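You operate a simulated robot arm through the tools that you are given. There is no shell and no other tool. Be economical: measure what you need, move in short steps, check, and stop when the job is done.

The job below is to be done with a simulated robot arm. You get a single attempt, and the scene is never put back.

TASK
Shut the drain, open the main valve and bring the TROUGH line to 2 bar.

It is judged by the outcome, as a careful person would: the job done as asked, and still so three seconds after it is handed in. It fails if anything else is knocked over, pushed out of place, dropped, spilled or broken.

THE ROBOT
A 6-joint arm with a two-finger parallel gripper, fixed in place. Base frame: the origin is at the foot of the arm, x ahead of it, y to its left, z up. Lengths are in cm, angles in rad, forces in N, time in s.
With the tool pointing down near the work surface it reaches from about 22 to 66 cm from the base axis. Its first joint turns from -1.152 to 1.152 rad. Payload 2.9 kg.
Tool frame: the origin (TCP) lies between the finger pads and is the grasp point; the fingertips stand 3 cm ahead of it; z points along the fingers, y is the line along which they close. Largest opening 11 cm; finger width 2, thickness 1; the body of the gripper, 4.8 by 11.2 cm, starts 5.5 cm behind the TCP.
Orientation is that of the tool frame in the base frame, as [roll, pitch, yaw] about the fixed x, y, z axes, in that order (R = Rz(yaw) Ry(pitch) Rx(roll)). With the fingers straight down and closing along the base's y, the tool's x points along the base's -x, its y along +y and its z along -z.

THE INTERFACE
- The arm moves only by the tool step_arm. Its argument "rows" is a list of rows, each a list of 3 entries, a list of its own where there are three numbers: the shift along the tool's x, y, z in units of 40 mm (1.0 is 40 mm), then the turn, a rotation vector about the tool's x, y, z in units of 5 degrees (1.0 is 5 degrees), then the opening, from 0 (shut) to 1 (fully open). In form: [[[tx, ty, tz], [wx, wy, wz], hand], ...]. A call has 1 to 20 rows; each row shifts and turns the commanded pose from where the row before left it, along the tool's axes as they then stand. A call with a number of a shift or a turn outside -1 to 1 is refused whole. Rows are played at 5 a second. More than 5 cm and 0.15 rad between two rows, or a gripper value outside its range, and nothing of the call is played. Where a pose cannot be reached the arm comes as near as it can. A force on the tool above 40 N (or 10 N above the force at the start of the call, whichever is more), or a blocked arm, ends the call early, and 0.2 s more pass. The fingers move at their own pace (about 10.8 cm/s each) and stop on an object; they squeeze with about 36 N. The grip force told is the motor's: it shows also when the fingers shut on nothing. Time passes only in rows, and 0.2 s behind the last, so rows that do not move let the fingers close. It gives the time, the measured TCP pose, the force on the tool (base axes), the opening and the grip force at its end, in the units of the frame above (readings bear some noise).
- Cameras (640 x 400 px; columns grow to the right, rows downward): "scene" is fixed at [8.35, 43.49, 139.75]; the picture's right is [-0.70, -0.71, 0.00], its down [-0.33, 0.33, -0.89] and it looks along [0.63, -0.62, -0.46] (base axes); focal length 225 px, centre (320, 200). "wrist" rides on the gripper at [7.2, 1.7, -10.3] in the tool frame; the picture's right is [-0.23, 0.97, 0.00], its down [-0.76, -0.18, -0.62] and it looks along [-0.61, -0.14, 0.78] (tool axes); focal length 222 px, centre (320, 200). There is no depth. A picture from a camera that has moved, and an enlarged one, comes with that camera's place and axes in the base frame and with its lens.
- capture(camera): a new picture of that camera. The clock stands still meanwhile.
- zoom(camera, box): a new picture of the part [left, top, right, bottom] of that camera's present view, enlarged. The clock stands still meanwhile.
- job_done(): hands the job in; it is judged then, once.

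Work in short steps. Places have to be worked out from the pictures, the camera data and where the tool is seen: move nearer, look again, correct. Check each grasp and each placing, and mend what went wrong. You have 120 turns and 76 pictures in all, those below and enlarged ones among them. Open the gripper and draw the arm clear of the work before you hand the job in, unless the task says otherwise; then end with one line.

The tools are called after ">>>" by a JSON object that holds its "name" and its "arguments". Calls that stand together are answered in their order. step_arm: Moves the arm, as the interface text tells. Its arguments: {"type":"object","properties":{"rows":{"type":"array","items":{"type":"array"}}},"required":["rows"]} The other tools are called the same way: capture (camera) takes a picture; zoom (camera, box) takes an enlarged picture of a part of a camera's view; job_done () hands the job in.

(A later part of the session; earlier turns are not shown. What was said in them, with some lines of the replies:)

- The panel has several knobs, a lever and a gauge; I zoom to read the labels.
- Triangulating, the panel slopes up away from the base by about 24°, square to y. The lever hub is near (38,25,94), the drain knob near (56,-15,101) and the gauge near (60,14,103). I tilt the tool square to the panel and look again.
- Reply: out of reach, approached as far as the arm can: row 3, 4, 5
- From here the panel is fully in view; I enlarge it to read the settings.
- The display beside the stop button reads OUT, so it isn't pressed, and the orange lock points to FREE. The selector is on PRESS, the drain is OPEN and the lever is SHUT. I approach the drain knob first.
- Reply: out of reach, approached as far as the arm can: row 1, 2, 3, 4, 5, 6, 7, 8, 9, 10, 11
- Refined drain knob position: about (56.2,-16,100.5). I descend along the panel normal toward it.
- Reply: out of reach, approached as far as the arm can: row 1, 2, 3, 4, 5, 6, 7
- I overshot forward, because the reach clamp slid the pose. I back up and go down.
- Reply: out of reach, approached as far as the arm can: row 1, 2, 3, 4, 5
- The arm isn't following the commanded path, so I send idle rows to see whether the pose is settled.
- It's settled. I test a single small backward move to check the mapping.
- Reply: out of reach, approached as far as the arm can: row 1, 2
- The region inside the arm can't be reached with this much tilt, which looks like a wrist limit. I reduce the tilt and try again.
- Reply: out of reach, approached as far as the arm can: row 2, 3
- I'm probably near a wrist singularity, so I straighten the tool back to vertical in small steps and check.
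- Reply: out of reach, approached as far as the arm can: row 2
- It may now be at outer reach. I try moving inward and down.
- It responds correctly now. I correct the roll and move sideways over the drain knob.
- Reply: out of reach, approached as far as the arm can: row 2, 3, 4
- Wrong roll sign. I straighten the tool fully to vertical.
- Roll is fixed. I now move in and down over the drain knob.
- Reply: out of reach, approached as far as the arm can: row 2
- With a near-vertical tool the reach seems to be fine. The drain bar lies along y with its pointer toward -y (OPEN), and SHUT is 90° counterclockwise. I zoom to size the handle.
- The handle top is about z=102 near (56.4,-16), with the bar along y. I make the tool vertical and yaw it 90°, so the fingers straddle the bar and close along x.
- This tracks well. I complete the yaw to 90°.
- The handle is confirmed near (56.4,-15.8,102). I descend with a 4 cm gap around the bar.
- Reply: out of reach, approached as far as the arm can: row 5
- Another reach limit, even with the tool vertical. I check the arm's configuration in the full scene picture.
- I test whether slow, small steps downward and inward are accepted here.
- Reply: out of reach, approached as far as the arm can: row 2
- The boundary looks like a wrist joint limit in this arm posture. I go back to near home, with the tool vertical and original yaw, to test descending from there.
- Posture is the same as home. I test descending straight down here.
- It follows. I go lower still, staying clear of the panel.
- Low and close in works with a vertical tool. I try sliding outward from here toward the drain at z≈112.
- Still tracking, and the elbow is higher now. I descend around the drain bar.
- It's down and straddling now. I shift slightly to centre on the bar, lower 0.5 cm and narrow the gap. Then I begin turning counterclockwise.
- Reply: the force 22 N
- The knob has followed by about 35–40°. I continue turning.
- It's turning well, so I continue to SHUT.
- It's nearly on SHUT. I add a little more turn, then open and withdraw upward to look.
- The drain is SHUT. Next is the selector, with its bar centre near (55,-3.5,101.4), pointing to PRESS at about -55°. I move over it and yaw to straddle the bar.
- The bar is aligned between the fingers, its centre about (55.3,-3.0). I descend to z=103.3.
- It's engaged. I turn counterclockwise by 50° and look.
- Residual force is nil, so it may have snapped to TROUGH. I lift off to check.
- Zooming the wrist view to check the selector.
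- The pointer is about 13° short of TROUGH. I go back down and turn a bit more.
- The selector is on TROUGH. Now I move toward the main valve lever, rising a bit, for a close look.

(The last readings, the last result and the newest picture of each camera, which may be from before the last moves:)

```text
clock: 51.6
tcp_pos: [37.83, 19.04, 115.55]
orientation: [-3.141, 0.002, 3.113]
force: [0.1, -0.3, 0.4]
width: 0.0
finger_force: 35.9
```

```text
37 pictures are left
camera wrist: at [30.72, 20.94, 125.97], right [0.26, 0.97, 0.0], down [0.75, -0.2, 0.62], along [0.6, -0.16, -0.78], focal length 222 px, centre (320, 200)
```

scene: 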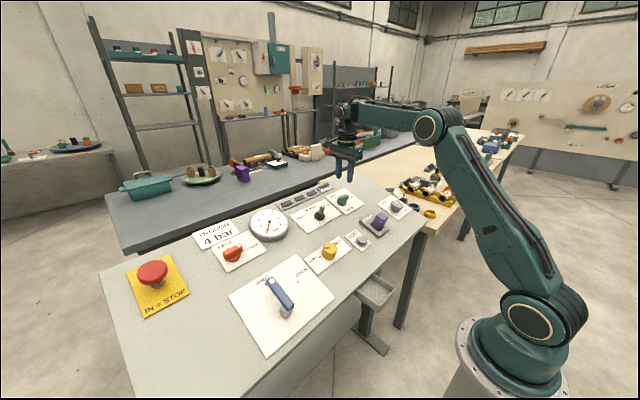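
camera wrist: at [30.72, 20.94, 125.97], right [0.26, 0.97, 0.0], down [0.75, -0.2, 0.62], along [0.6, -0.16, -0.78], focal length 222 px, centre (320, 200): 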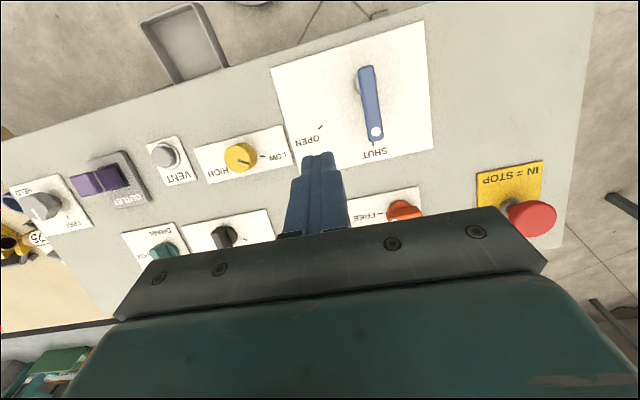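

The lever runs from its pivot (36.9,25.2,95.7) to its tip near (44,25,99), and OPEN is about 60° clockwise. I place the closed fingers on the +y side of the lever, above it first.

>>> {"name": "step_arm", "arguments": {"rows": [[[-0.2, 0.5, 0.3], [0, 0, 0], 0], [[-0.2, 0.5, 0.3], [0, 0, 0], 0], [[-0.2, 0.5, 0.4], [0, 0, 0], 0], [[-0.2, 0.5, 0.6], [0, 0, 0], 0], [[-0.2, 0.5, 0.6], [0, 0, 0], 0], [[0, 0, 0.5], [0, 0, 0], 0], [[0, 0, 0], [0, 0, 0], 0]]}}

>>> {"name": "capture", "arguments": {"camera": "wrist"}}

>>> {"name": "zoom", "arguments": {"camera": "scene", "box": [200, 220, 360, 320]}}

```text
clock: 53.2
tcp_pos: [42.28, 28.74, 104.79]
orientation: [-3.142, 0.001, 3.11]
force: [0.0, 0.7, -0.2]
width: 0.01
finger_force: 36.1
```

```text
36 pictures are left
camera wrist: at [35.1, 30.74, 115.11], right [0.26, 0.97, 0.0], down [0.75, -0.2, 0.62], along [0.6, -0.16, -0.78], focal length 222 px, centre (320, 200)
```

wrist: 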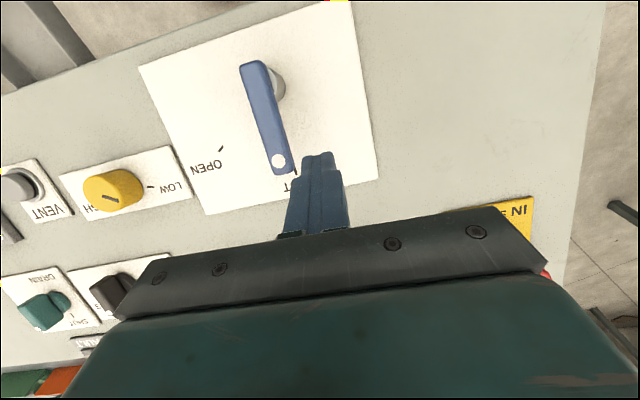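

```text
4.00 times, centred on (280, 270) of scene
camera zoom: at [8.35, 43.49, 139.75], right [-0.7, -0.71, 0.0], down [-0.33, 0.33, -0.89], along [0.63, -0.62, -0.46], focal length 898 px, centre (480, -80)
```

zoom: 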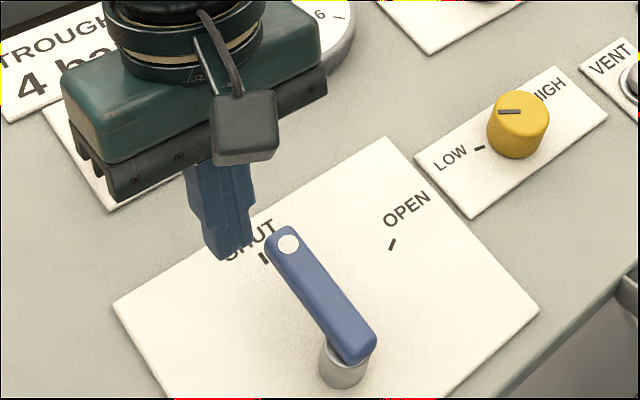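

Positions agree. I lower to tip height beside the lever.

>>> {"name": "step_arm", "arguments": {"rows": [[[0.15, 0, 0.5], [0, 0, 0], 0], [[0, 0, 0.5], [0, 0, 0], 0], [[0, 0, 0.4], [0, 0, 0], 0], [[0, 0, 0], [0, 0, 0], 0]]}}

>>> {"name": "zoom", "arguments": {"camera": "scene", "box": [200, 220, 360, 320]}}

```text
clock: 54.2
tcp_pos: [41.56, 28.89, 99.02]
orientation: [-3.141, 0.002, 3.112]
force: [-0.3, -1.0, -0.2]
width: 0.01
finger_force: 36.0
```

```text
4.00 times, centred on (280, 270) of scene
camera zoom: at [8.35, 43.49, 139.75], right [-0.7, -0.71, 0.0], down [-0.33, 0.33, -0.89], along [0.63, -0.62, -0.46], focal length 898 px, centre (480, -80)
```

zoom: 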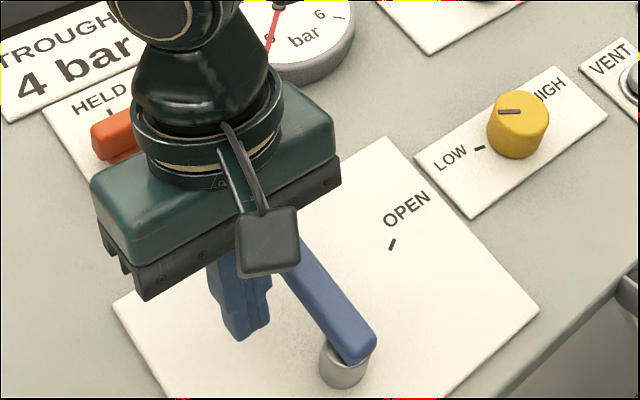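

Well placed. I push the lever toward -y along its arc for the first half.

>>> {"name": "step_arm", "arguments": {"rows": [[[0, -0.25, 0], [0, 0, 0], 0], [[0, -0.25, 0], [0, 0, 0], 0], [[-0.05, -0.25, 0], [0, 0, 0], 0], [[-0.05, -0.25, 0], [0, 0, 0], 0], [[0, -0.25, 0], [0, 0, 0], 0], [[0, 0, 0], [0, 0, 0], 0]]}}

>>> {"name": "capture", "arguments": {"camera": "wrist"}}

```text
clock: 55.6
tcp_pos: [41.92, 23.92, 99.07]
orientation: [3.141, 0.001, 3.114]
force: [-0.8, 0.5, -0.2]
width: 0.0
finger_force: 35.3
```

```text
33 pictures are left
camera wrist: at [34.79, 25.82, 109.53], right [0.26, 0.97, 0.0], down [0.75, -0.2, 0.63], along [0.6, -0.16, -0.78], focal length 222 px, centre (320, 200)
```

wrist: 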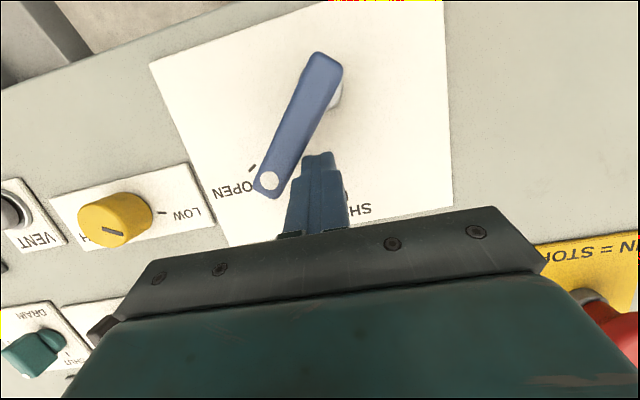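

It's about halfway. I continue the push inward along the arc.

>>> {"name": "step_arm", "arguments": {"rows": [[[0.08, -0.2, 0], [0, 0, 0], 0], [[0.1, -0.2, 0], [0, 0, 0], 0], [[0.12, -0.2, 0.03], [0, 0, 0], 0], [[0, 0, 0], [0, 0, 0], 0]]}}

>>> {"name": "capture", "arguments": {"camera": "wrist"}}

>>> {"name": "zoom", "arguments": {"camera": "scene", "box": [200, 180, 360, 320]}}

```text
clock: 56.4
tcp_pos: [41.28, 22.5, 99.26]
orientation: [3.125, 0.023, 3.127]
force: [4.8, 5.4, -1.0]
width: 0.01
finger_force: 36.3
stopped in row 3: the force on the tool passed its limit (the readings are from after the stop); the commanded pose is now the measured one
```

```text
32 pictures are left
camera wrist: at [33.87, 24.17, 109.55], right [0.24, 0.97, 0.02], down [0.74, -0.2, 0.64], along [0.62, -0.14, -0.77], focal length 222 px, centre (320, 200)
```

wrist: 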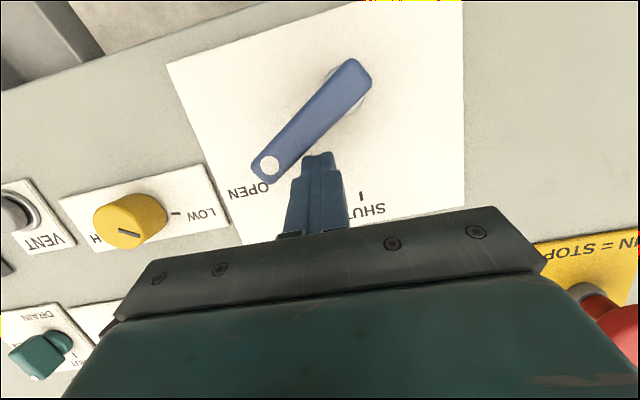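

```text
2.86 times, centred on (280, 250) of scene
camera zoom: at [8.36, 43.5, 139.74], right [-0.7, -0.71, 0.0], down [-0.33, 0.33, -0.89], along [0.63, -0.62, -0.46], focal length 642 px, centre (434, 57)
```

zoom: 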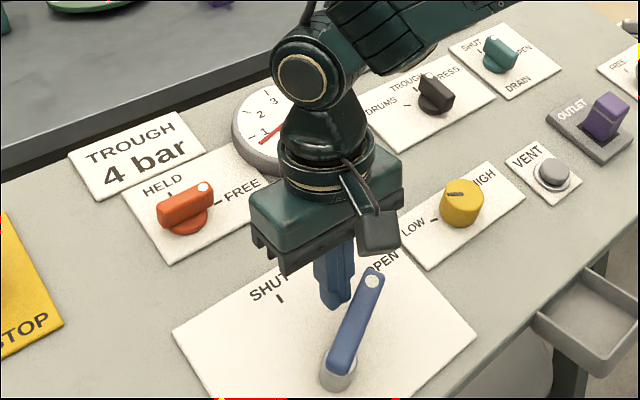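

The lever hit its end stop near OPEN, and the gauge needle has moved. I back away and lift to check both.

>>> {"name": "step_arm", "arguments": {"rows": [[[-0.1, 0.25, 0], [0, 0, 0], 0], [[0, 0, -0.6], [0, 0, 0], 0], [[0.3, 0, -0.6], [0, 0, 0], 0], [[0.5, 0, -0.6], [0, 0, 0], 0], [[0.5, 0, -0.6], [0, 0, 0], 0], [[0, 0, 0], [0, 0, 0], 0]]}}

>>> {"name": "capture", "arguments": {"camera": "wrist"}}

>>> {"name": "zoom", "arguments": {"camera": "scene", "box": [200, 180, 360, 320]}}

```text
clock: 57.8
tcp_pos: [36.04, 23.23, 108.84]
orientation: [3.126, 0.02, 3.123]
force: [0.5, -1.0, -0.1]
width: 0.0
finger_force: 36.0
```

```text
30 pictures are left
camera wrist: at [28.76, 25.02, 119.05], right [0.24, 0.97, 0.02], down [0.75, -0.2, 0.64], along [0.62, -0.14, -0.77], focal length 222 px, centre (320, 200)
```

wrist: 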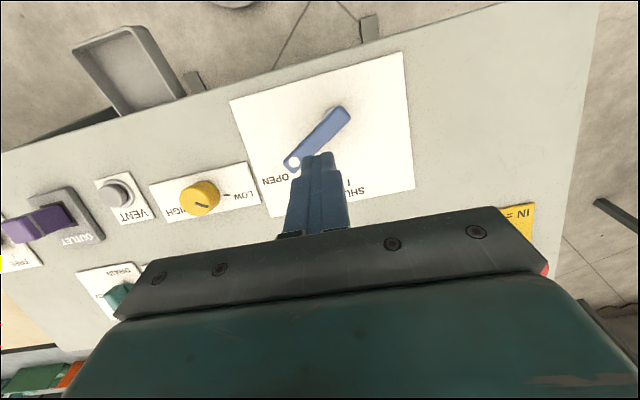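

```text
2.86 times, centred on (280, 250) of scene
camera zoom: at [8.35, 43.49, 139.75], right [-0.7, -0.71, 0.0], down [-0.33, 0.33, -0.89], along [0.63, -0.62, -0.46], focal length 642 px, centre (434, 57)
```

zoom: 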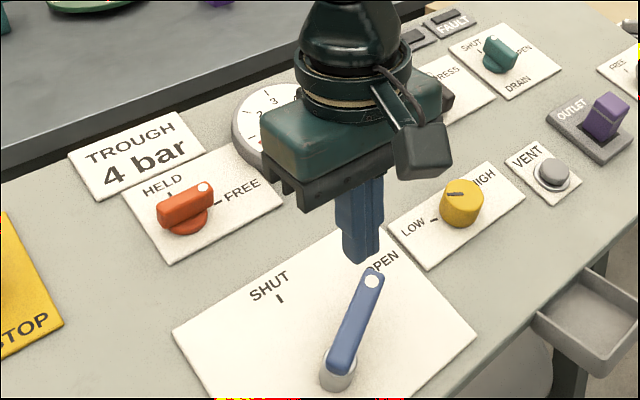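

Enlarging the lever to check it sits at the OPEN tick.

>>> {"name": "zoom", "arguments": {"camera": "wrist", "box": [220, 50, 420, 200]}}

>>> {"name": "zoom", "arguments": {"camera": "scene", "box": [260, 230, 340, 320]}}

```text
2.67 times, centred on (320, 125) of wrist
camera zoom: at [28.76, 25.02, 119.05], right [0.24, 0.97, 0.02], down [0.75, -0.2, 0.64], along [0.62, -0.14, -0.77], focal length 592 px, centre (320, 400)
```

zoom: 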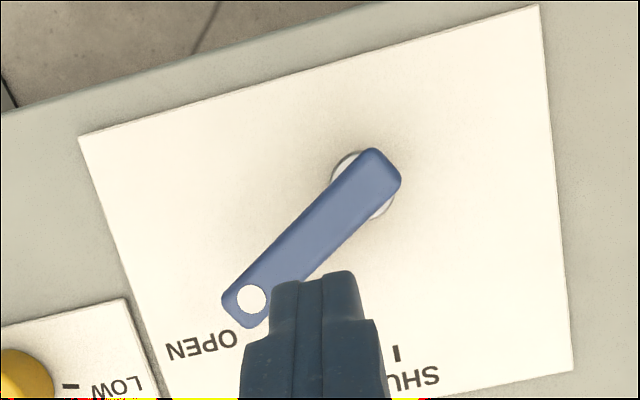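

```text
4.44 times, centred on (300, 275) of scene
camera zoom: at [8.35, 43.49, 139.75], right [-0.7, -0.71, 0.0], down [-0.33, 0.33, -0.89], along [0.63, -0.62, -0.46], focal length 998 px, centre (409, -133)
```

zoom: 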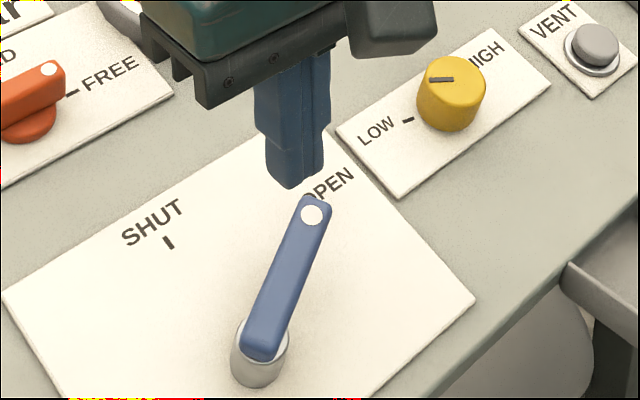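

The lever is at about -60°, against its stop at OPEN. I move over the yellow regulator and read the gauge.

>>> {"name": "step_arm", "arguments": {"rows": [[[-0.2, -0.63, -0.2], [0, 0, 0], 0.2], [[-0.2, -0.63, -0.1], [0, 0, 0], 0.5], [[-0.2, -0.63, 0], [0, 0, 0], 0.6], [[-0.2, -0.63, 0], [0, 0, 0], 0.6], [[-0.2, -0.63, 0], [0, 0, 0], 0.6], [[-0.2, -0.63, 0], [0, 0, 0], 0.6], [[-0.2, -0.63, 0], [0, 0, 0], 0.6], [[0, 0, 0], [0, 0, 0], 0.6]]}}

>>> {"name": "capture", "arguments": {"camera": "wrist"}}

>>> {"name": "zoom", "arguments": {"camera": "scene", "box": [230, 180, 358, 270]}}

```text
clock: 59.6
tcp_pos: [41.39, 5.51, 109.66]
orientation: [3.125, 0.021, 3.121]
force: [-0.9, 0.4, -0.6]
width: 6.59
finger_force: 0.0
```

```text
26 pictures are left
camera wrist: at [34.07, 7.22, 120.0], right [0.24, 0.97, 0.02], down [0.75, -0.2, 0.64], along [0.62, -0.14, -0.77], focal length 222 px, centre (320, 200)
```

wrist: 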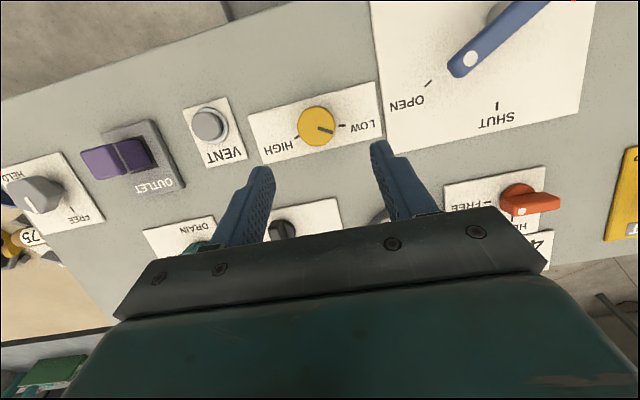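

```text
4.44 times, centred on (294, 225) of scene
camera zoom: at [8.35, 43.48, 139.75], right [-0.7, -0.71, 0.0], down [-0.33, 0.33, -0.89], along [0.63, -0.62, -0.46], focal length 998 px, centre (436, 89)
```

zoom: 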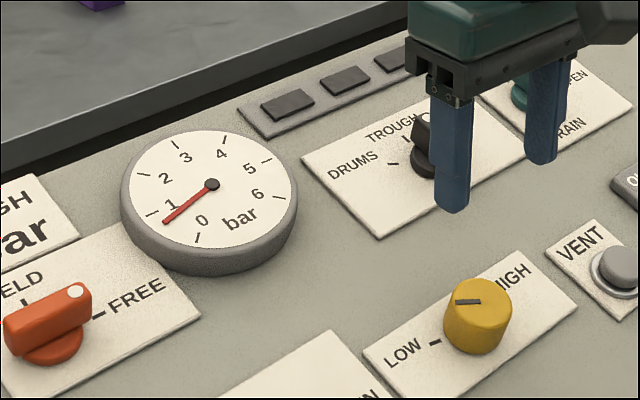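

The gauge reads about 0.8 bar, and turning clockwise from above, toward HIGH, raises it. The knob top is about (42.7,5.8,97.7). I pre-rotate 15° back and descend around it.

>>> {"name": "step_arm", "arguments": {"rows": [[[-0.2, 0.07, 0.4], [0, 0, -1], 0.55], [[-0.2, 0, 0.4], [0, 0, -1], 0.55], [[0, 0, 0.4], [0, 0, -1], 0.55], [[0, 0, 0.4], [0, 0, 0], 0.55], [[0, 0, 0.4], [0, 0, 0], 0.55], [[0, 0, 0.4], [0, 0, 0], 0.55], [[0, 0, 0.3], [0, 0, 0], 0.55], [[0, 0, 0], [0, 0, 0], 0.55]]}}

>>> {"name": "capture", "arguments": {"camera": "wrist"}}

>>> {"name": "zoom", "arguments": {"camera": "scene", "box": [230, 180, 390, 280]}}

```text
clock: 61.4
tcp_pos: [43.36, 6.1, 99.12]
orientation: [3.131, 0.025, -2.898]
force: [0.4, -1.0, -0.4]
width: 6.11
finger_force: 1.1
```

```text
24 pictures are left
camera wrist: at [35.73, 5.87, 109.3], right [-0.01, 1.0, 0.02], down [0.77, 0.0, 0.64], along [0.64, 0.02, -0.77], focal length 222 px, centre (320, 200)
```

wrist: 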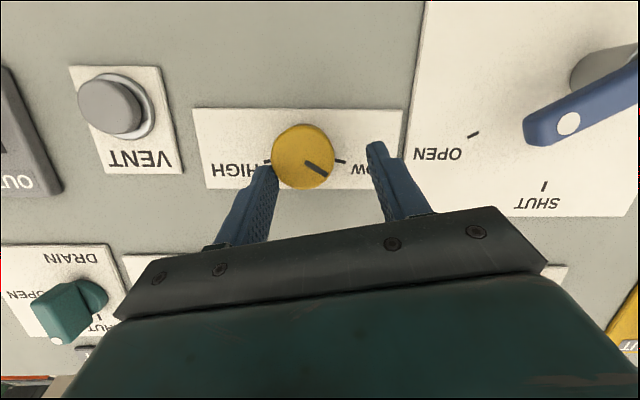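

```text
4.00 times, centred on (310, 230) of scene
camera zoom: at [8.35, 43.48, 139.75], right [-0.7, -0.71, 0.0], down [-0.33, 0.33, -0.89], along [0.63, -0.62, -0.46], focal length 898 px, centre (360, 80)
```

zoom: 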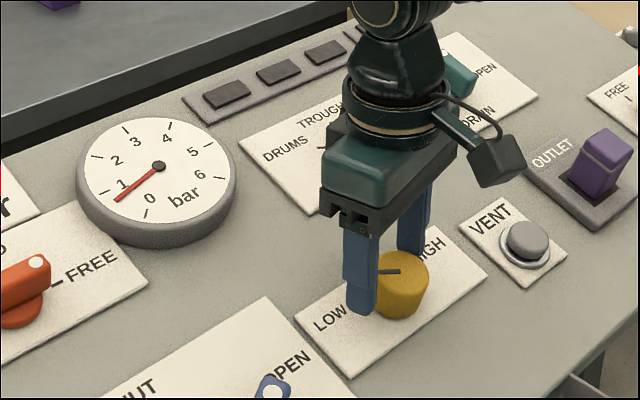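

The knob centre is at about (42.4,5.1), so I shift the tool by (-0.5,-0.9) and close to grip.

>>> {"name": "step_arm", "arguments": {"rows": [[[0.09, -0.1, 0], [0, 0, 0], 0.55], [[0.09, -0.09, 0.05], [0, 0, 0], 0.55], [[0, 0, 0], [0, 0, 0], 0.4], [[0, 0, 0], [0, 0, 0], 0.2], [[0, 0, 0], [0, 0, 0], 0.2], [[0, 0, 0], [0, 0, 0], 0.2]]}}

>>> {"name": "capture", "arguments": {"camera": "wrist"}}

```text
clock: 62.8
tcp_pos: [42.95, 4.89, 98.8]
orientation: [3.135, 0.026, -2.905]
force: [8.1, -23.0, -2.8]
width: 4.1
finger_force: 45.0
```

```text
22 pictures are left
camera wrist: at [35.26, 4.82, 109.08], right [-0.01, 1.0, 0.01], down [0.77, 0.0, 0.64], along [0.64, 0.01, -0.77], focal length 222 px, centre (320, 200)
```

wrist: 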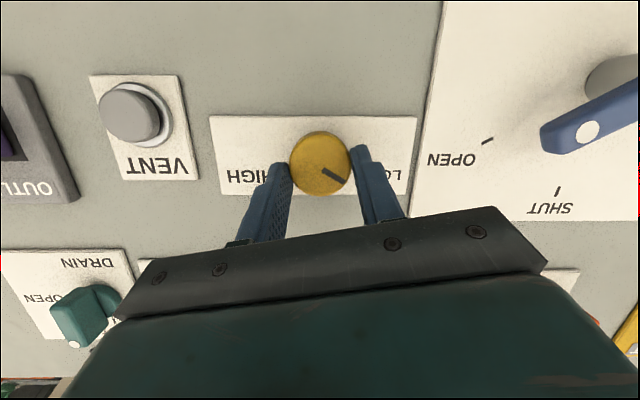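

Gripped (4.1 cm knob), with a small side load. I relieve it by moving slightly to -y and turn clockwise 20°.

>>> {"name": "step_arm", "arguments": {"rows": [[[0, -0.06, 0], [0, 0, 0], 0.2], [[0, 0, 0], [0, 0, 1], 0.2], [[0, 0, 0], [0, 0, 1], 0.2], [[0, 0, 0], [0, 0, 1], 0.2], [[0, 0, 0], [0, 0, 1], 0.2], [[0, 0, 0], [0, 0, 0], 0.2]]}}

>>> {"name": "zoom", "arguments": {"camera": "scene", "box": [230, 180, 390, 280]}}

```text
clock: 64.2
tcp_pos: [43.0, 5.0, 98.8]
orientation: [3.122, 0.02, 3.036]
force: [9.4, -7.0, -1.8]
width: 4.01
finger_force: 45.4
```

```text
4.00 times, centred on (310, 230) of scene
camera zoom: at [8.37, 43.47, 139.76], right [-0.7, -0.71, 0.0], down [-0.33, 0.33, -0.89], along [0.63, -0.62, -0.47], focal length 898 px, centre (360, 80)
```

zoom: 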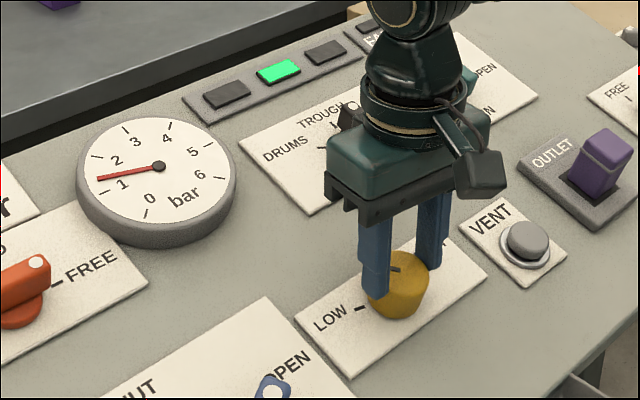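

The green lamp is lit and pressure rises to about 1.5 bar. I zoom the gauge for an accurate reading.

>>> {"name": "zoom", "arguments": {"camera": "scene", "box": [245, 202, 293, 246]}}

```text
9.09 times, centred on (269, 224) of scene
camera zoom: at [8.37, 43.47, 139.76], right [-0.7, -0.71, 0.0], down [-0.33, 0.33, -0.89], along [0.63, -0.62, -0.47], focal length 2042 px, centre (784, -18)
```

zoom: 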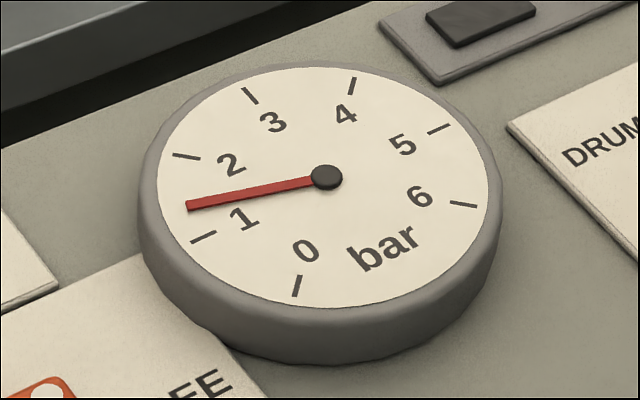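

It reads about 1.4 bar. It needs roughly another 19°, so I turn 17° first and re-read.

>>> {"name": "step_arm", "arguments": {"rows": [[[0, 0, 0], [0, 0, 0.9], 0.2], [[0, 0, 0], [0, 0, 0.9], 0.2], [[0, 0, 0], [0, 0, 0.9], 0.2], [[0, 0, 0], [0, 0, 0.8], 0.2], [[0, 0, 0], [0, 0, 0], 0.2], [[0, 0, 0], [0, 0, 0], 0.2]]}}

>>> {"name": "zoom", "arguments": {"camera": "scene", "box": [245, 202, 293, 246]}}

```text
clock: 65.6
tcp_pos: [42.99, 5.07, 98.78]
orientation: [3.119, 0.013, 2.73]
force: [1.7, 8.0, 4.4]
width: 4.11
finger_force: 44.7
```

```text
9.09 times, centred on (269, 224) of scene
camera zoom: at [8.35, 43.51, 139.74], right [-0.7, -0.71, 0.0], down [-0.33, 0.33, -0.89], along [0.63, -0.62, -0.46], focal length 2042 px, centre (784, -18)
```

zoom: 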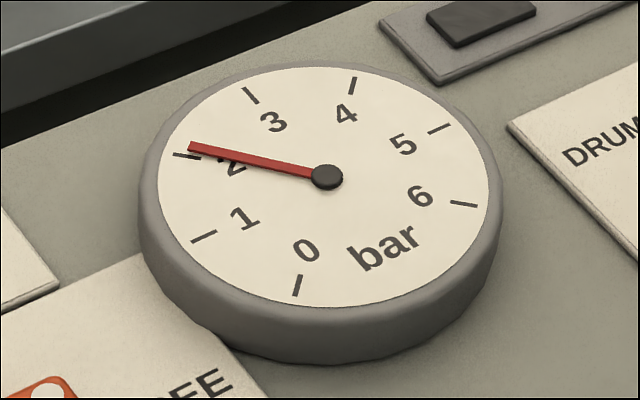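

Correcting for needle parallax (the hub stands about 9 px above the face), it reads 2.0 bar. I release gently and lift off.

>>> {"name": "step_arm", "arguments": {"rows": [[[0, 0, 0], [0, 0, 0], 0.42], [[0, 0, 0], [0, 0, 0], 0.6], [[0, 0, 0], [0, 0, 0], 0.6], [[0, 0, -0.5], [0, 0, 0], 0.6], [[0, 0, -0.7], [0, 0, 0], 0.6], [[0, 0, -0.8], [0, 0, 0], 0.6], [[0.2, 0, -0.8], [0, 0, 0], 0.6], [[0.4, 0, -0.8], [0, 0, 0], 0.6], [[0, 0, 0], [0, 0, 0], 0.6], [[0, 0, 0], [0, 0, 0], 0.6], [[0, 0, 0], [0, 0, 0], 0.6]]}}

>>> {"name": "zoom", "arguments": {"camera": "scene", "box": [245, 202, 293, 246]}}

>>> {"name": "capture", "arguments": {"camera": "scene"}}

>>> {"name": "capture", "arguments": {"camera": "wrist"}}

```text
clock: 68.0
tcp_pos: [40.48, 5.63, 113.17]
orientation: [3.119, 0.014, 2.728]
force: [0.3, -0.2, -0.8]
width: 6.61
finger_force: 0.0
```

```text
9.09 times, centred on (269, 224) of scene
camera zoom: at [8.35, 43.49, 139.75], right [-0.7, -0.71, 0.0], down [-0.33, 0.33, -0.89], along [0.63, -0.62, -0.46], focal length 2042 px, centre (784, -18)
```

zoom: 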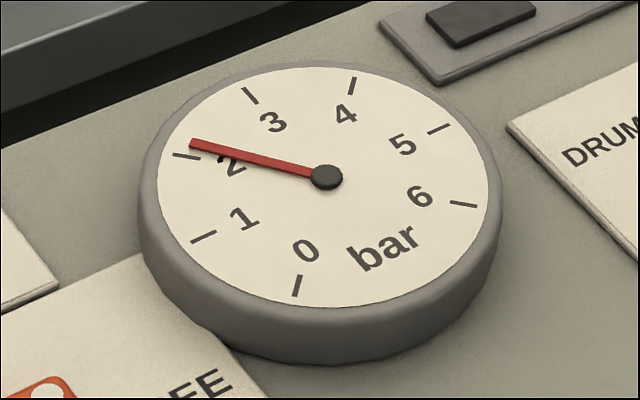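

```text
17 pictures are left
```

scene: 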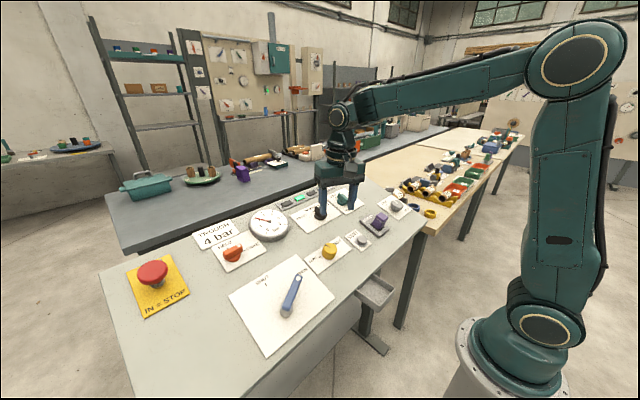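

```text
16 pictures are left
camera wrist: at [34.21, 10.02, 123.51], right [0.6, 0.8, 0.03], down [0.61, -0.48, 0.63], along [0.52, -0.36, -0.78], focal length 222 px, centre (320, 200)
```

wrist: 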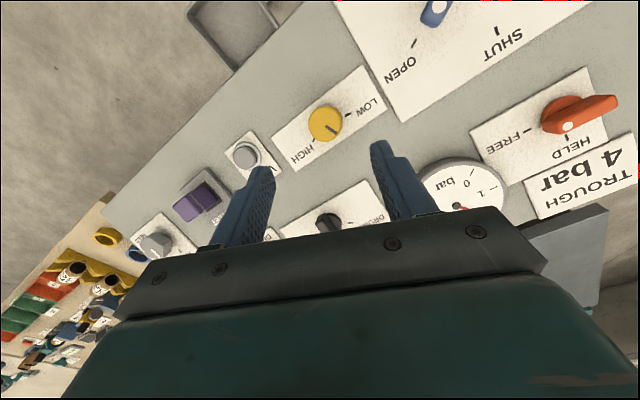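

It's now a hair above 2. I retreat to the home pose, restore yaw and re-read the gauge from both cameras.

>>> {"name": "step_arm", "arguments": {"rows": [[[0.5, 0, -0.8], [0, 0, -1], 0.8], [[0.5, 0, -0.8], [0, 0, -1], 1], [[0.5, 0, -0.8], [0, 0, -1], 1], [[0.4, 0, -0.8], [0, 0, -1], 1], [[0.3, 0, -0.8], [0, 0, -0.7], 1], [[0.2, 0, -0.6], [0, 0, 0], 1], [[0, 0, 0], [0, 0, 0], 1], [[0, 0, 0], [0, 0, 0], 1], [[0, 0, 0], [0, 0, 0], 1], [[0, 0, 0], [0, 0, 0], 1]]}}

>>> {"name": "zoom", "arguments": {"camera": "scene", "box": [245, 202, 293, 246]}}

>>> {"name": "capture", "arguments": {"camera": "wrist"}}

```text
clock: 70.2
tcp_pos: [31.23, 7.71, 130.97]
orientation: [3.125, 0.022, 3.14]
force: [-0.2, -0.7, 0.0]
width: 11.0
finger_force: 0.0
out of reach, approached as far as the arm can: row 4
```

```text
9.09 times, centred on (269, 224) of scene
camera zoom: at [8.35, 43.49, 139.75], right [-0.7, -0.71, 0.0], down [-0.33, 0.33, -0.89], along [0.63, -0.62, -0.46], focal length 2042 px, centre (784, -18)
```

zoom: 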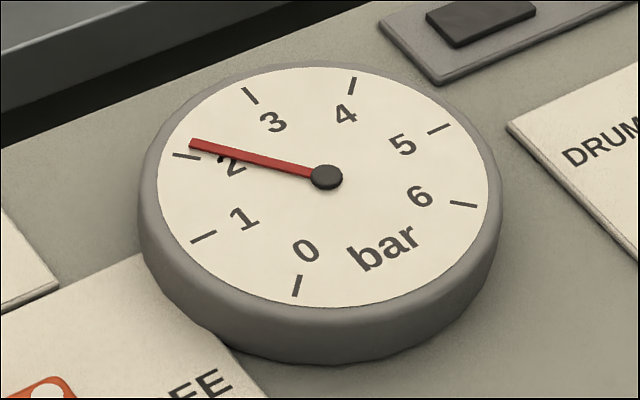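

```text
14 pictures are left
camera wrist: at [23.74, 9.31, 141.07], right [0.23, 0.97, 0.02], down [0.75, -0.19, 0.64], along [0.62, -0.13, -0.77], focal length 222 px, centre (320, 200)
```

wrist: 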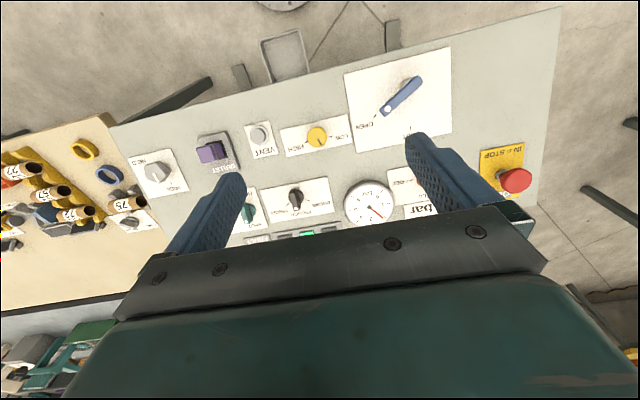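

The needle is steady. I enlarge the wrist view of the gauge and panel to confirm, since this camera looks more squarely at the face.

>>> {"name": "zoom", "arguments": {"camera": "wrist", "box": [336, 172, 400, 232]}}

>>> {"name": "zoom", "arguments": {"camera": "wrist", "box": [220, 40, 480, 240]}}

```text
6.67 times, centred on (368, 202) of wrist
camera zoom: at [23.74, 9.31, 141.07], right [0.23, 0.97, 0.02], down [0.75, -0.19, 0.64], along [0.62, -0.13, -0.77], focal length 1481 px, centre (0, 187)
```

zoom: 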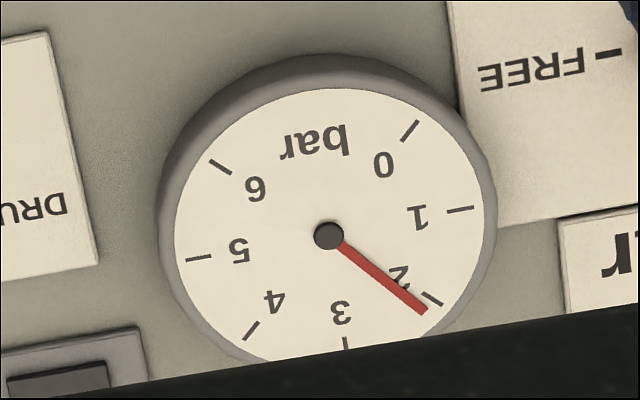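

```text
2.00 times, centred on (350, 140) of wrist
camera zoom: at [23.74, 9.31, 141.07], right [0.23, 0.97, 0.02], down [0.75, -0.19, 0.64], along [0.62, -0.13, -0.77], focal length 444 px, centre (260, 320)
```

zoom: 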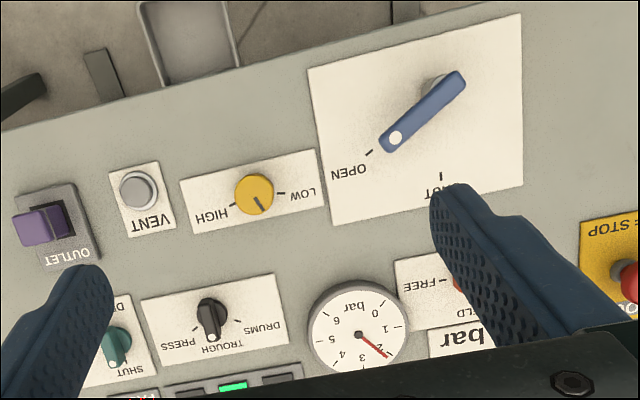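

Comparing against opposite tick pairs, the needle sits about 0.1 above 2, so I trim it. I return over the knob for a small correction of about 3°.

>>> {"name": "step_arm", "arguments": {"rows": [[[-0.36, -0.08, 0.65], [0, 0, 0], 0.6], [[-0.36, -0.08, 0.65], [0, 0, 0], 0.6], [[-0.36, -0.08, 0.65], [0, 0, 0], 0.6], [[-0.36, -0.08, 0.65], [0, 0, 0], 0.6], [[-0.36, -0.08, 0.65], [0, 0, 0], 0.55], [[-0.36, -0.08, 0.65], [0, 0, 0], 0.55], [[-0.36, -0.08, 0.65], [0, 0, 0], 0.55], [[-0.36, -0.08, 0.65], [0, 0, 0], 0.55], [[0, 0, 0], [0, 0, 0], 0.55]]}}

```text
clock: 72.2
tcp_pos: [47.2, 6.04, 119.71]
orientation: [3.125, 0.019, 3.141]
force: [-0.9, 0.3, -0.7]
width: 6.05
finger_force: 0.0
out of reach, approached as far as the arm can: row 2, 3, 4, 5, 6, 7, 8
```

That's the posture-dependent limit again. As before, I retreat to home first, descend there, and then slide outward.

>>> {"name": "step_arm", "arguments": {"rows": [[[0.4, 0, -0.7], [0, 0, 0], 0.55], [[0.4, 0, -0.7], [0, 0, 0], 0.55], [[0.5, 0, -0.7], [0, 0, 0], 0.55], [[0.6, 0, -0.5], [0, 0, 0], 0.55], [[0.6, 0, -0.2], [0, 0, 0], 0.55], [[0.6, 0, 0], [0, 0, 0], 0.55], [[0.4, 0, 0], [0, 0, 0], 0.55], [[0, 0, 0], [0, 0, 0], 0.55]]}}

```text
clock: 74.0
tcp_pos: [32.92, 5.89, 130.61]
orientation: [3.125, 0.02, 3.141]
force: [0.2, 0.6, -0.5]
width: 6.04
finger_force: 0.0
```

Now straight down to about z=111.

>>> {"name": "step_arm", "arguments": {"rows": [[[0, 0, 0.5], [0, 0, 0], 0.55], [[0, 0, 0.5], [0, 0, 0], 0.55], [[0, 0, 0.5], [0, 0, 0], 0.55], [[0, 0, 0.5], [0, 0, 0], 0.55], [[0, 0, 0.5], [0, 0, 0], 0.55], [[0, 0, 0.5], [0, 0, 0], 0.55], [[0, 0, 0.5], [0, 0, 0], 0.55], [[0, 0, 0.5], [0, 0, 0], 0.55], [[0, 0, 0.5], [0, 0, 0], 0.55], [[0, 0, 0.4], [0, 0, 0], 0.55], [[0, 0, 0], [0, 0, 0], 0.55]]}}

```text
clock: 76.4
tcp_pos: [35.12, 4.23, 115.94]
orientation: [-3.102, 0.024, -3.136]
force: [-0.5, 0.4, 0.1]
width: 6.04
finger_force: 0.1
out of reach, approached as far as the arm can: row 3, 4, 5, 6, 7, 8
```

A slight tool roll off vertical seems to trigger the limit. I straighten the tool exactly to vertical.

>>> {"name": "step_arm", "arguments": {"rows": [[[0, 0, 0], [-0.45, 0, 0], 0.55], [[0, 0, 0], [0, 0.28, 0], 0.55], [[0, 0, 0], [0, 0, 0], 0.55]]}}

```text
clock: 77.2
tcp_pos: [35.12, 4.18, 115.82]
orientation: [-3.139, 0.001, -3.136]
force: [-0.4, 0.1, -0.3]
width: 6.06
finger_force: 0.1
```

Vertical again. I move to above the knob: (42.8,5.0) at z≈108.

>>> {"name": "step_arm", "arguments": {"rows": [[[-0.3, 0.03, 0.3], [0, 0, 0], 0.55], [[-0.3, 0.03, 0.3], [0, 0, 0], 0.55], [[-0.3, 0.03, 0.3], [0, 0, 0], 0.55], [[-0.3, 0.03, 0.3], [0, 0, 0], 0.55], [[-0.36, 0.05, 0.3], [0, 0, 0], 0.55], [[-0.36, 0.05, 0.3], [0, 0, 0], 0.55], [[0, 0, 0], [0, 0, 0], 0.55]]}}

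>>> {"name": "capture", "arguments": {"camera": "wrist"}}

```text
clock: 78.8
tcp_pos: [42.82, 5.12, 108.77]
orientation: [-3.138, -0.001, -3.137]
force: [-1.0, 0.5, -0.5]
width: 6.03
finger_force: 0.0
```

```text
11 pictures are left
camera wrist: at [35.64, 6.83, 119.11], right [0.22, 0.97, 0.0], down [0.76, -0.17, 0.62], along [0.61, -0.14, -0.78], focal length 222 px, centre (320, 200)
```

wrist: 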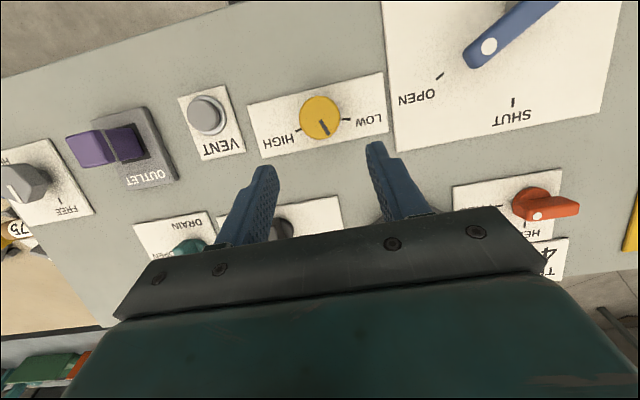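

I descend to the earlier grip height and close.

>>> {"name": "step_arm", "arguments": {"rows": [[[-0.03, -0.02, 0.5], [0, 0, 0], 0.55], [[0, 0, 0.5], [0, 0, 0], 0.55], [[0, 0, 0.5], [0, 0, 0], 0.55], [[0, 0, 0.5], [0, 0, 0], 0.55], [[0, 0, 0.48], [0, 0, 0], 0.55], [[0, 0, 0], [0, 0, 0], 0.42], [[0, 0, 0], [0, 0, 0], 0.25], [[0, 0, 0], [0, 0, 0], 0.25], [[0, 0, 0], [0, 0, 0], 0.25]]}}

>>> {"name": "zoom", "arguments": {"camera": "scene", "box": [245, 202, 293, 246]}}

```text
clock: 80.8
tcp_pos: [42.87, 5.08, 98.75]
orientation: [-3.14, 0.0, -3.134]
force: [0.7, 7.0, -8.0]
width: 4.12
finger_force: 45.1
```

```text
9.09 times, centred on (269, 224) of scene
camera zoom: at [8.36, 43.51, 139.74], right [-0.7, -0.71, 0.0], down [-0.33, 0.33, -0.89], along [0.63, -0.62, -0.46], focal length 2042 px, centre (784, -18)
```

zoom: 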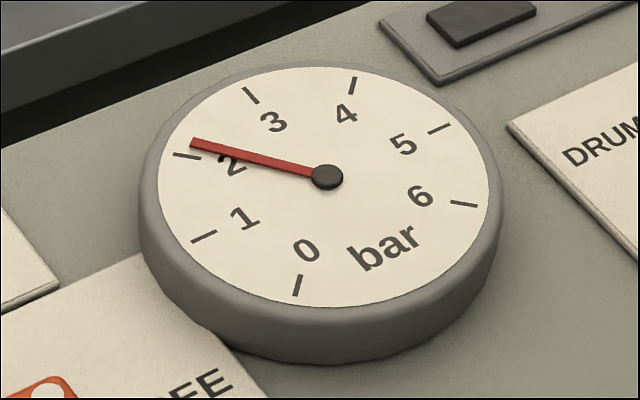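

It's gripped, still about 0.1 high. I turn counterclockwise 3.75°.

>>> {"name": "step_arm", "arguments": {"rows": [[[0, 0, 0], [0, 0, -0.4], 0.25], [[0, 0, 0], [0, 0, -0.35], 0.25], [[0, 0, 0], [0, 0, 0], 0.25], [[0, 0, 0], [0, 0, 0], 0.25], [[0, 0, 0], [0, 0, 0], 0.25]]}}

>>> {"name": "zoom", "arguments": {"camera": "scene", "box": [245, 202, 293, 246]}}

```text
clock: 82.0
tcp_pos: [43.18, 5.03, 98.81]
orientation: [-3.141, -0.002, -3.071]
force: [-1.1, 2.1, -6.9]
width: 4.11
finger_force: 45.3
```

```text
9.09 times, centred on (269, 224) of scene
camera zoom: at [8.36, 43.5, 139.75], right [-0.7, -0.71, 0.0], down [-0.33, 0.33, -0.89], along [0.63, -0.62, -0.46], focal length 2042 px, centre (784, -18)
```

zoom: 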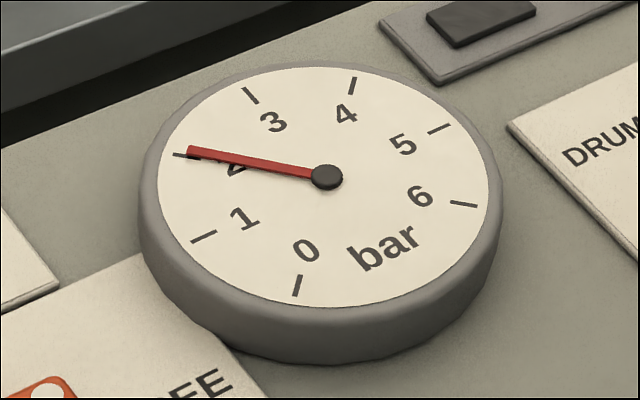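

The needle is now parallel to the 6–2 tick line, which is 2.0 bar. I release, lift and let it settle.

>>> {"name": "step_arm", "arguments": {"rows": [[[0, 0, 0], [0, 0, 0], 0.42], [[0, 0, 0], [0, 0, 0], 0.6], [[0, 0, 0], [0, 0, 0], 0.6], [[0, 0, -0.5], [0, 0, 0], 0.6], [[0, 0, -0.7], [0, 0, 0], 0.6], [[0.2, 0, -0.8], [0, 0, 0], 0.6], [[0.4, 0, -0.8], [0, 0, 0], 0.6], [[0.5, 0, -0.8], [0, 0, 0], 0.6], [[0.6, 0, -0.8], [0, 0, 0], 0.6], [[0.6, 0, -0.8], [0, 0, 0], 0.8], [[0, 0, -0.8], [0, 0, 0], 1], [[0, 0, -0.8], [0, 0, 0], 1], [[0, 0, -0.6], [0, 0, 0], 1], [[0, 0, 0], [0, 0, 0], 1], [[0, 0, 0], [0, 0, 0], 1]]}}

>>> {"name": "zoom", "arguments": {"camera": "scene", "box": [245, 202, 293, 246]}}

>>> {"name": "zoom", "arguments": {"camera": "scene", "box": [200, 170, 440, 320]}}

```text
clock: 85.2
tcp_pos: [33.78, 4.4, 128.36]
orientation: [-3.14, 0.0, -3.07]
force: [0.5, -0.3, -0.1]
width: 11.01
finger_force: 0.1
```

```text
9.09 times, centred on (269, 224) of scene
camera zoom: at [8.35, 43.49, 139.75], right [-0.7, -0.71, 0.0], down [-0.33, 0.33, -0.89], along [0.63, -0.62, -0.46], focal length 2042 px, centre (784, -18)
```

zoom: 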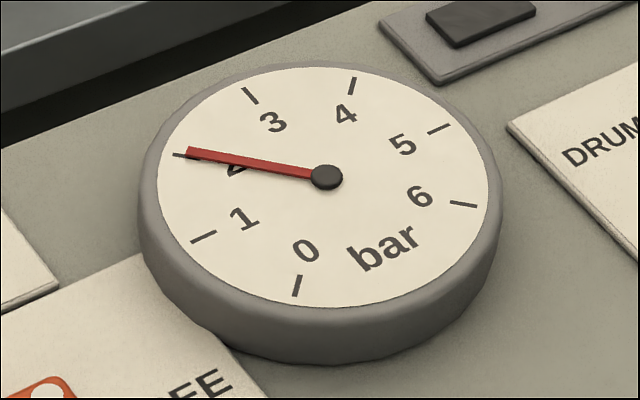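

```text
2.67 times, centred on (320, 245) of scene
camera zoom: at [8.35, 43.49, 139.75], right [-0.7, -0.71, 0.0], down [-0.33, 0.33, -0.89], along [0.63, -0.62, -0.46], focal length 599 px, centre (320, 80)
```

zoom: 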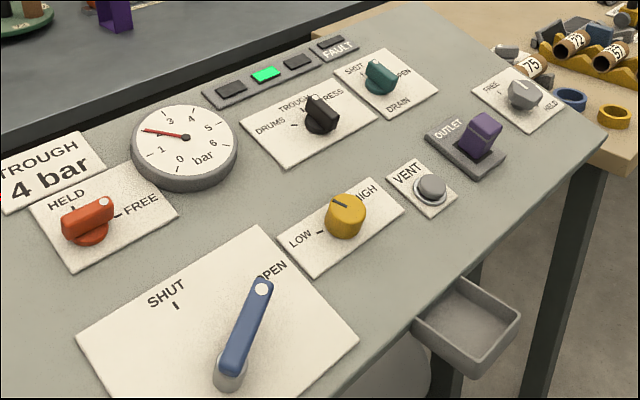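

The gauge holds at 2.0 bar, the TROUGH lamp is green and no fault is lit. The drain is on SHUT, the lever on OPEN, and the arm is clear with the gripper open, so I hand it in.

>>> {"name": "job_done", "arguments": {}}

```text
The job is handed in.
```

The drain is shut, the main valve is open, and the TROUGH line is selected and reads 2.0 bar on the gauge, with no fault lit when I handed it in.
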